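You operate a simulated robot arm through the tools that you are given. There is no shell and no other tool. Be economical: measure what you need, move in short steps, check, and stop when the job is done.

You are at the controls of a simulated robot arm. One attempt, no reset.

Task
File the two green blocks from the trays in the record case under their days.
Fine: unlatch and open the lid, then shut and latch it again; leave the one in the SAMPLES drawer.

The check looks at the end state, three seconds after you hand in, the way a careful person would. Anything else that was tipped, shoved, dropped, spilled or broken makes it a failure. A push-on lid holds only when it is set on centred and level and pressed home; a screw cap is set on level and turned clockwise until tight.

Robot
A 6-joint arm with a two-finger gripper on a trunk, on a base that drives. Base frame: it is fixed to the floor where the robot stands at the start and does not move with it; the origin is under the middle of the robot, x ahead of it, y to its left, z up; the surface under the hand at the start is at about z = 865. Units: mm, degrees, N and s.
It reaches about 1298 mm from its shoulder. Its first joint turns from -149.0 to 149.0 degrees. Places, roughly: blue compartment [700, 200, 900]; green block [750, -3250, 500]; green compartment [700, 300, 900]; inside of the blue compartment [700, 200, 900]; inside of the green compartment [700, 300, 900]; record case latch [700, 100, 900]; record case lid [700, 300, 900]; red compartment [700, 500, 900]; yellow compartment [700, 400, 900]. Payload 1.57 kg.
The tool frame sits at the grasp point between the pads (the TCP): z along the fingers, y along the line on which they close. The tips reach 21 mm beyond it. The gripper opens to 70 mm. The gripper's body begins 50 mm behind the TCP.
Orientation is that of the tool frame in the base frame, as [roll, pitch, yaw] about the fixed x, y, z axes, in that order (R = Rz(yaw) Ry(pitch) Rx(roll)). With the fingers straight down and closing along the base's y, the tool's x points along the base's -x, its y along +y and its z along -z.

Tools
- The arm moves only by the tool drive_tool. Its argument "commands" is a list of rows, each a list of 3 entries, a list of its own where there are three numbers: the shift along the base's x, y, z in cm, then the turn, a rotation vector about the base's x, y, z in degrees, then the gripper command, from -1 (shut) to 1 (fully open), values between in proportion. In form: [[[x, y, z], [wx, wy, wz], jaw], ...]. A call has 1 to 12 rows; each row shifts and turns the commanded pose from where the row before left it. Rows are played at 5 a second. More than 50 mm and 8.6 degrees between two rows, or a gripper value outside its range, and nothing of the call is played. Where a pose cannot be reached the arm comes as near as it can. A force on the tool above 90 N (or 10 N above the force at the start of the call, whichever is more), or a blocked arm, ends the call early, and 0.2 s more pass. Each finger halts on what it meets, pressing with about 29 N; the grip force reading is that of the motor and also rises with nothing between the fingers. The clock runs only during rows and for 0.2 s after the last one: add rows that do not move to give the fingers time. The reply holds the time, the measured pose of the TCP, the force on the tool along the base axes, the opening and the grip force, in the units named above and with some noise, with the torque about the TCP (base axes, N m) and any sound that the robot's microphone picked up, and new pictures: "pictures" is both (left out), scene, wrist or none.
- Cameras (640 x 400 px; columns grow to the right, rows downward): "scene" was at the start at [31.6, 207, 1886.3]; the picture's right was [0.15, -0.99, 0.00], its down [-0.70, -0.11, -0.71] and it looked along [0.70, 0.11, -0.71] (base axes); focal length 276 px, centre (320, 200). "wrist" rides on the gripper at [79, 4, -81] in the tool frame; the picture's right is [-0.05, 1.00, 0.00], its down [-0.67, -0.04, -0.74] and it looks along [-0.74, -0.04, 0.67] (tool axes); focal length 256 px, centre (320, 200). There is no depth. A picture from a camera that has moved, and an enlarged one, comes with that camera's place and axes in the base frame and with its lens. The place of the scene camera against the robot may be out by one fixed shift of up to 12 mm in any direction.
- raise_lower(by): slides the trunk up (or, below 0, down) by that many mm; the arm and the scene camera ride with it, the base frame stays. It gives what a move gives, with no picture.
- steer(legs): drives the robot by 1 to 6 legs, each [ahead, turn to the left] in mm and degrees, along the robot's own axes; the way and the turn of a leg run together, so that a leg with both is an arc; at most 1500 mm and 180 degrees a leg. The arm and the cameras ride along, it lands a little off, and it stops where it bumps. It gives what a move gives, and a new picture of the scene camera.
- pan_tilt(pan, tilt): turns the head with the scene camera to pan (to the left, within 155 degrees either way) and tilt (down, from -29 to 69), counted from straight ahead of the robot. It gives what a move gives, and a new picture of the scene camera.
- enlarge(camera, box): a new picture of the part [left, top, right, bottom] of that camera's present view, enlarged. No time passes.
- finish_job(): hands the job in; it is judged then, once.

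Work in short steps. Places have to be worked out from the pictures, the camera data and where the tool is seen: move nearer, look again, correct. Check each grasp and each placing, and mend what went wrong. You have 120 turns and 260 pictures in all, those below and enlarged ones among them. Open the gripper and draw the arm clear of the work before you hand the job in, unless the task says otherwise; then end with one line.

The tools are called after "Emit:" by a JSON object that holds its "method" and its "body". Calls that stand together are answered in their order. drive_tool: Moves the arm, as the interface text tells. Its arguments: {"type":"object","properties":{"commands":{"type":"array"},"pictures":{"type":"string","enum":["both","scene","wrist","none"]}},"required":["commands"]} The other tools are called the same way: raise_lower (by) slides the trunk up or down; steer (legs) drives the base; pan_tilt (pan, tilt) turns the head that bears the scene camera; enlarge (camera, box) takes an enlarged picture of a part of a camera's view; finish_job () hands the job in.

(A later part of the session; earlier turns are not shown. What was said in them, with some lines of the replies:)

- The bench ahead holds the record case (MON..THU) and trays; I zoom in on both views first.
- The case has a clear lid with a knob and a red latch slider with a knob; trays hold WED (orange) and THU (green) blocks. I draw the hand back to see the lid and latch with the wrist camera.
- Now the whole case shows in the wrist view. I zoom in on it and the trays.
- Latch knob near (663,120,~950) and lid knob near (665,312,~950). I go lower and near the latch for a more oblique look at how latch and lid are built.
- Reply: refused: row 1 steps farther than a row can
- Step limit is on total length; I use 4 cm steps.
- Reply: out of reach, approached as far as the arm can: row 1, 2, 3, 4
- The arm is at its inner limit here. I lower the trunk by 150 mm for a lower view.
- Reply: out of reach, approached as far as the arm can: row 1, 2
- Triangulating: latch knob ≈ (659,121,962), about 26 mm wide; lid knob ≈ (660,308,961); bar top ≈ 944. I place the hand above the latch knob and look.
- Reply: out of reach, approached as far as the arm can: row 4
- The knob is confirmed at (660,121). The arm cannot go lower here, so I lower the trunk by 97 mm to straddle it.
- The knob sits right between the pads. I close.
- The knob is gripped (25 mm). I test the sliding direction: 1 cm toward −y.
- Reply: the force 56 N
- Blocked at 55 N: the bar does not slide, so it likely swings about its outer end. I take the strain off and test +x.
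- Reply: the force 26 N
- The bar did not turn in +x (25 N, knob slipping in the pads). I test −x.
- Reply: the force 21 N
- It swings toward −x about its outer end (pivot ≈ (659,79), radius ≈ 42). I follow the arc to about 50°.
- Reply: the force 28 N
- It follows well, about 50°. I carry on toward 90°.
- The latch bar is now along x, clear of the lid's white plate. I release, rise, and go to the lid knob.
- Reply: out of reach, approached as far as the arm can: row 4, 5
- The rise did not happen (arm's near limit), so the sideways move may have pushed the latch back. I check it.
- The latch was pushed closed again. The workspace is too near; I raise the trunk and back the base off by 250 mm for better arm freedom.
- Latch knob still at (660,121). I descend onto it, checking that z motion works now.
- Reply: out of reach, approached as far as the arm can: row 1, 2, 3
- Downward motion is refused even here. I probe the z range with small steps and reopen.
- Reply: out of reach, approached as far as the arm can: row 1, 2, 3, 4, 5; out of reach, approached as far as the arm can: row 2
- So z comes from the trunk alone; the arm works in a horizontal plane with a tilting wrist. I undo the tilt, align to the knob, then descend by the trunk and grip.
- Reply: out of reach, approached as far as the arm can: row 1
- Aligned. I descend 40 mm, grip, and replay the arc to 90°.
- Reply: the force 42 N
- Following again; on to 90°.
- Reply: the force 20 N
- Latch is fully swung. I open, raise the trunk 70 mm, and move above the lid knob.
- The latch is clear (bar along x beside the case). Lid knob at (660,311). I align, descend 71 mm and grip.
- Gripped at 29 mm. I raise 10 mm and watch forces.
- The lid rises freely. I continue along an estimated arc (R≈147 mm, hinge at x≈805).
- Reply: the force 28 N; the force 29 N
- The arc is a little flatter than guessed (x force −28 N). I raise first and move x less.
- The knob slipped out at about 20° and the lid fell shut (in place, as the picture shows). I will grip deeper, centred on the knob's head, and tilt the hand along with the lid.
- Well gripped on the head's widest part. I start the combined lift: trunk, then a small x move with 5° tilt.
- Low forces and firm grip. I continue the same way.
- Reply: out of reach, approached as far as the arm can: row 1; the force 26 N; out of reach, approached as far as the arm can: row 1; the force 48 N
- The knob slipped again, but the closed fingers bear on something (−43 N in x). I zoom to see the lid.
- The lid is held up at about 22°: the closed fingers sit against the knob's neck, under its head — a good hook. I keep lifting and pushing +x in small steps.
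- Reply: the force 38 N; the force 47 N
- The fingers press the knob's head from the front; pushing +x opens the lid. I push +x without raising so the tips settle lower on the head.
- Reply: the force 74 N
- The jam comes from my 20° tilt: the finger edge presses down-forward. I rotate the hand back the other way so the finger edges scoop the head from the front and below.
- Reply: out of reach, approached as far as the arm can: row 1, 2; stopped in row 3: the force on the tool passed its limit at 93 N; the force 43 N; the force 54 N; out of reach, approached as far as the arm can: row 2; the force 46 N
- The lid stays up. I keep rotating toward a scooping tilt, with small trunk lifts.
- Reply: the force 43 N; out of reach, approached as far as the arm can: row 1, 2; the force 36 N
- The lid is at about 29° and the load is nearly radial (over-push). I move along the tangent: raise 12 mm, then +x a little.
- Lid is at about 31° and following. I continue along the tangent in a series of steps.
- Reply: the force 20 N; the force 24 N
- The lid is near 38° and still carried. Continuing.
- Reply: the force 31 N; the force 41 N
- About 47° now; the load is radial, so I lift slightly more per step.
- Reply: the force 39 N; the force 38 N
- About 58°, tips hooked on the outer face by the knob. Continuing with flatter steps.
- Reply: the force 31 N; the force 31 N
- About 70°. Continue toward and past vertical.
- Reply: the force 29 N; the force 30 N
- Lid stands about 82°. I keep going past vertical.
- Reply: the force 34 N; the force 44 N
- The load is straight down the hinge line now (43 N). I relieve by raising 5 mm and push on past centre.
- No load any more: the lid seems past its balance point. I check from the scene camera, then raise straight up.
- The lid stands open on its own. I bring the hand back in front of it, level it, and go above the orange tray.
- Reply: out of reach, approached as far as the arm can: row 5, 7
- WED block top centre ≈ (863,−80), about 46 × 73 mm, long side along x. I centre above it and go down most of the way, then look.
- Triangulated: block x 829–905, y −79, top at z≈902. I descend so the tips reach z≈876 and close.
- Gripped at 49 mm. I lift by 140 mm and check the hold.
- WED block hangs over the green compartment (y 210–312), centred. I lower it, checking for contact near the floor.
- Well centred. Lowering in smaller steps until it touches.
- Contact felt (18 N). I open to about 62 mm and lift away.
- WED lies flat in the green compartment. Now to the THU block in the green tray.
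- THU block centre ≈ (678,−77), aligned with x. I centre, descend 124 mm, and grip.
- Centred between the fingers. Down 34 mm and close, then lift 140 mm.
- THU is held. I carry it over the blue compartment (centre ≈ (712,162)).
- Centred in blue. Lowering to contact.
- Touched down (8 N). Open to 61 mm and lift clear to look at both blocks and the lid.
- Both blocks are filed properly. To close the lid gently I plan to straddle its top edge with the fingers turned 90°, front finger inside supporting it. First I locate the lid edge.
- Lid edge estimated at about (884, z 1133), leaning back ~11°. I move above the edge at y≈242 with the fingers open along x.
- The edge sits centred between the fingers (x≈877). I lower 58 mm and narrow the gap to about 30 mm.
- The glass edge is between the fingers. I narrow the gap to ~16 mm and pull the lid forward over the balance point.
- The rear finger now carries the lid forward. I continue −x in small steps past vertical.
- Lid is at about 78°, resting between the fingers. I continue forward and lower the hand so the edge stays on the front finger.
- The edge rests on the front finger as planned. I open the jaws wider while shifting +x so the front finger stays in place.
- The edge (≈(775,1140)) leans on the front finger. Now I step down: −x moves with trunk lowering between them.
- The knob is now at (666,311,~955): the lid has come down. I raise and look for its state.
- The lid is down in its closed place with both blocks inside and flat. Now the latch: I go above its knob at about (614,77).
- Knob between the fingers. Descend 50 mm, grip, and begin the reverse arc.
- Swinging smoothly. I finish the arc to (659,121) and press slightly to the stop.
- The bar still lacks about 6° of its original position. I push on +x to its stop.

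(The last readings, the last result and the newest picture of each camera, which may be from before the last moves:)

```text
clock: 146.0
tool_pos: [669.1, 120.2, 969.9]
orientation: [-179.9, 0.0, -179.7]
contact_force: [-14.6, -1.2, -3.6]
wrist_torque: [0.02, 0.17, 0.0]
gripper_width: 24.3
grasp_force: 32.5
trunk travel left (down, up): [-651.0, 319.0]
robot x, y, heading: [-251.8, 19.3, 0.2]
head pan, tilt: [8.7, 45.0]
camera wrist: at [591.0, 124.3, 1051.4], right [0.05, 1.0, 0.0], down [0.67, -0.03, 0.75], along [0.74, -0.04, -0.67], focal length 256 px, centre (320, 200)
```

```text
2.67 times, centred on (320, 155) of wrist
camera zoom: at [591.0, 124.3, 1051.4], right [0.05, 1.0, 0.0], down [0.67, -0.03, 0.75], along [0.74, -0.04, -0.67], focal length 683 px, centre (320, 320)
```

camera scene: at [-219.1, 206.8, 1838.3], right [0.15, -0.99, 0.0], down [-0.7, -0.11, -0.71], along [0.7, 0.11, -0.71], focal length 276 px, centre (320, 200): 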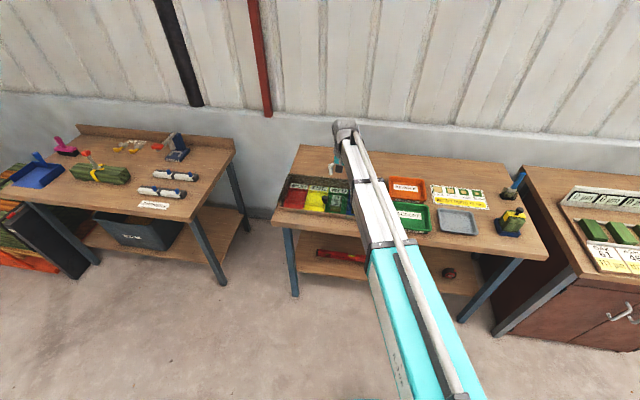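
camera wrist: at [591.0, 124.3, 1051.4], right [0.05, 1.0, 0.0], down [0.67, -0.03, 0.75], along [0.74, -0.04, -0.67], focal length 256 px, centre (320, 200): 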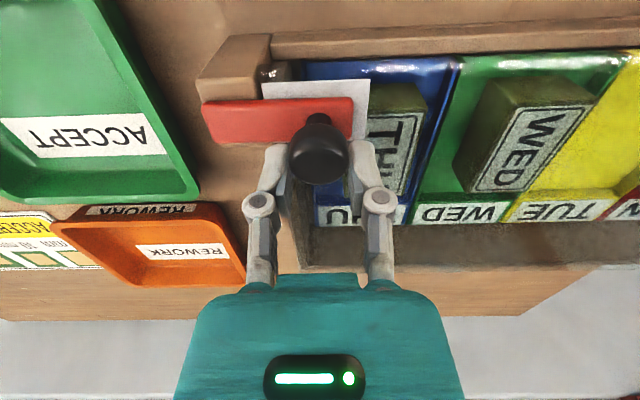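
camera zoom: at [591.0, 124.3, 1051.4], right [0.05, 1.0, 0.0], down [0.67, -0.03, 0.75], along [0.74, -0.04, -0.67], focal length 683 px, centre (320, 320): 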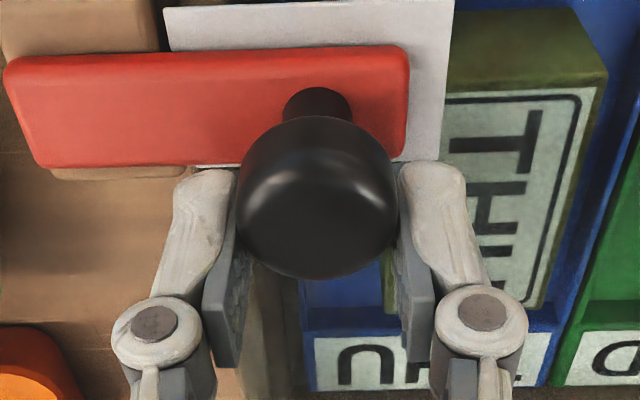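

The bar is back parallel to its original position over the white plate. Release, raise, and inspect.

Emit:
{"method": "drive_tool", "body": {"commands": [[[0, 0, 0], [0, 0, 0], 1], [[0, 0, 0], [0, 0, 0], 1], [[0, 0, 0], [0, 0, 0], 1], [[0, 0, 0], [0, 0, 0], 1]], "pictures": "none"}}

Emit:
{"method": "raise_lower", "body": {"by": 230}}

Emit:
{"method": "drive_tool", "body": {"commands": [[[-4.5, 0, 0], [0, 0, 0], 1], [[-4.5, 0, 0], [0, 0, 0], 1], [[-4.5, 0, 0], [0, 0, 0], 1], [[-4.5, 0, 0], [0, 0, 0], 1], [[-4.5, 0, 0], [0, 0, 0], 1], [[0, 0, 0], [0, 0, 0], 1]], "pictures": "both"}}

Emit:
{"method": "enlarge", "body": {"camera": "wrist", "box": [240, 60, 560, 220]}}

Emit:
{"method": "enlarge", "body": {"camera": "scene", "box": [265, 120, 425, 240]}}

```text
clock: 147.0
tool_pos: [670.9, 120.8, 969.3]
orientation: [-179.9, 0.0, -179.7]
contact_force: [0.0, -0.2, 0.0]
wrist_torque: [-0.03, 0.0, 0.01]
gripper_width: 70.0
grasp_force: 0.1
trunk travel left (down, up): [-651.0, 319.0]
robot x, y, heading: [-251.6, 16.9, 0.3]
head pan, tilt: [8.7, 45.0]
```

```text
clock: 149.4
tool_pos: [671.5, 120.5, 1199.1]
orientation: [-179.9, 0.0, -179.7]
contact_force: [0.3, 0.5, 0.9]
wrist_torque: [-0.01, -0.03, -0.01]
gripper_width: 70.1
grasp_force: 0.0
trunk travel left (down, up): [-881.0, 89.0]
robot x, y, heading: [-252.9, 14.6, 0.0]
head pan, tilt: [8.7, 45.0]
```

```text
clock: 150.8
tool_pos: [446.5, 120.8, 1198.7]
orientation: [-179.9, 0.0, -179.7]
contact_force: [-0.3, 0.1, -0.3]
wrist_torque: [-0.01, -0.01, 0.01]
gripper_width: 70.4
grasp_force: 0.0
trunk travel left (down, up): [-881.0, 89.0]
robot x, y, heading: [-247.4, 15.5, -0.0]
head pan, tilt: [8.7, 45.0]
camera scene: at [-218.6, 206.8, 1868.2], right [0.15, -0.99, 0.0], down [-0.7, -0.11, -0.71], along [0.7, 0.11, -0.71], focal length 276 px, centre (320, 200)
camera wrist: at [367.3, 123.7, 1280.4], right [0.05, 1.0, 0.0], down [0.67, -0.03, 0.74], along [0.74, -0.04, -0.67], focal length 256 px, centre (320, 200)
```

scene: 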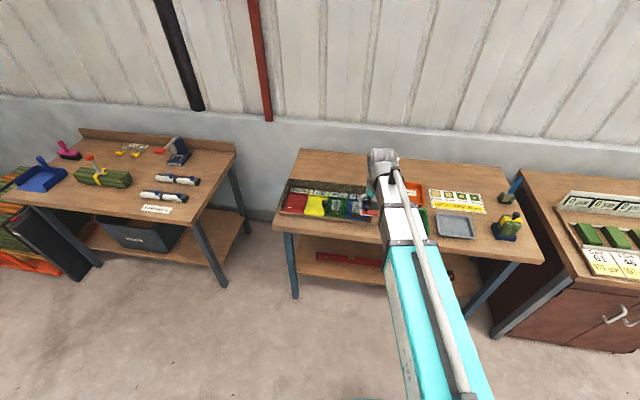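
wrist: 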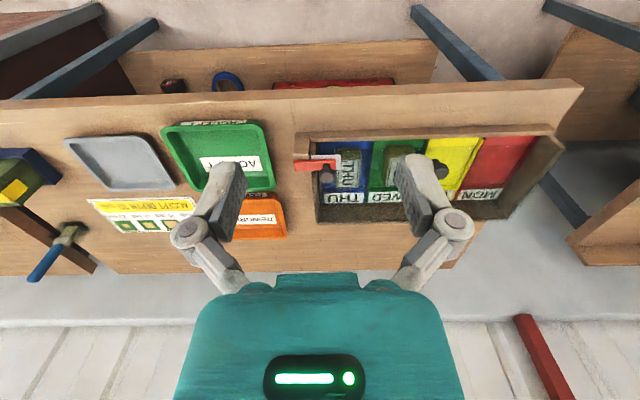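

```text
2.00 times, centred on (400, 140) of wrist
camera zoom: at [367.3, 123.7, 1280.4], right [0.05, 1.0, 0.0], down [0.67, -0.03, 0.74], along [0.74, -0.04, -0.67], focal length 512 px, centre (160, 320)
```

zoom: 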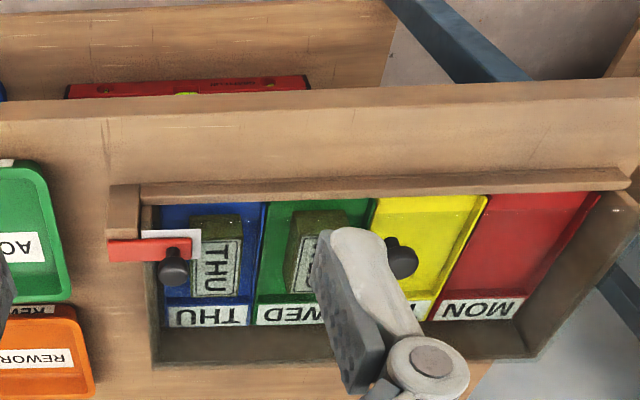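

```text
3.33 times, centred on (345, 180) of scene
camera zoom: at [-218.6, 206.8, 1868.2], right [0.15, -0.99, 0.0], down [-0.7, -0.11, -0.71], along [0.7, 0.11, -0.71], focal length 922 px, centre (237, 267)
```

zoom: 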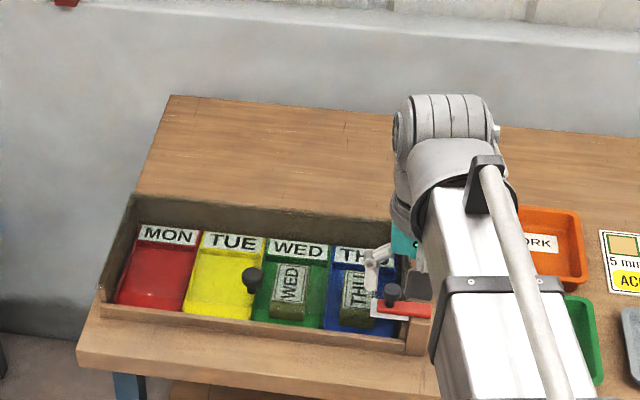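

Lid shut, latch bar across the plate as at the start, both blocks under their days, trays undisturbed, arm clear with the gripper open. Handing in.

Emit:
{"method": "finish_job", "body": {}}

```text
The job is handed in.
```

I filed WED in the green compartment and THU in the blue one, then shut and latched the lid. The SAMPLES drawer block is untouched. The lid fell shut three times: twice part-open while I was raising it, and once from roughly 65° while I was closing it. The pictures show no damage, and both blocks are still flat in place.
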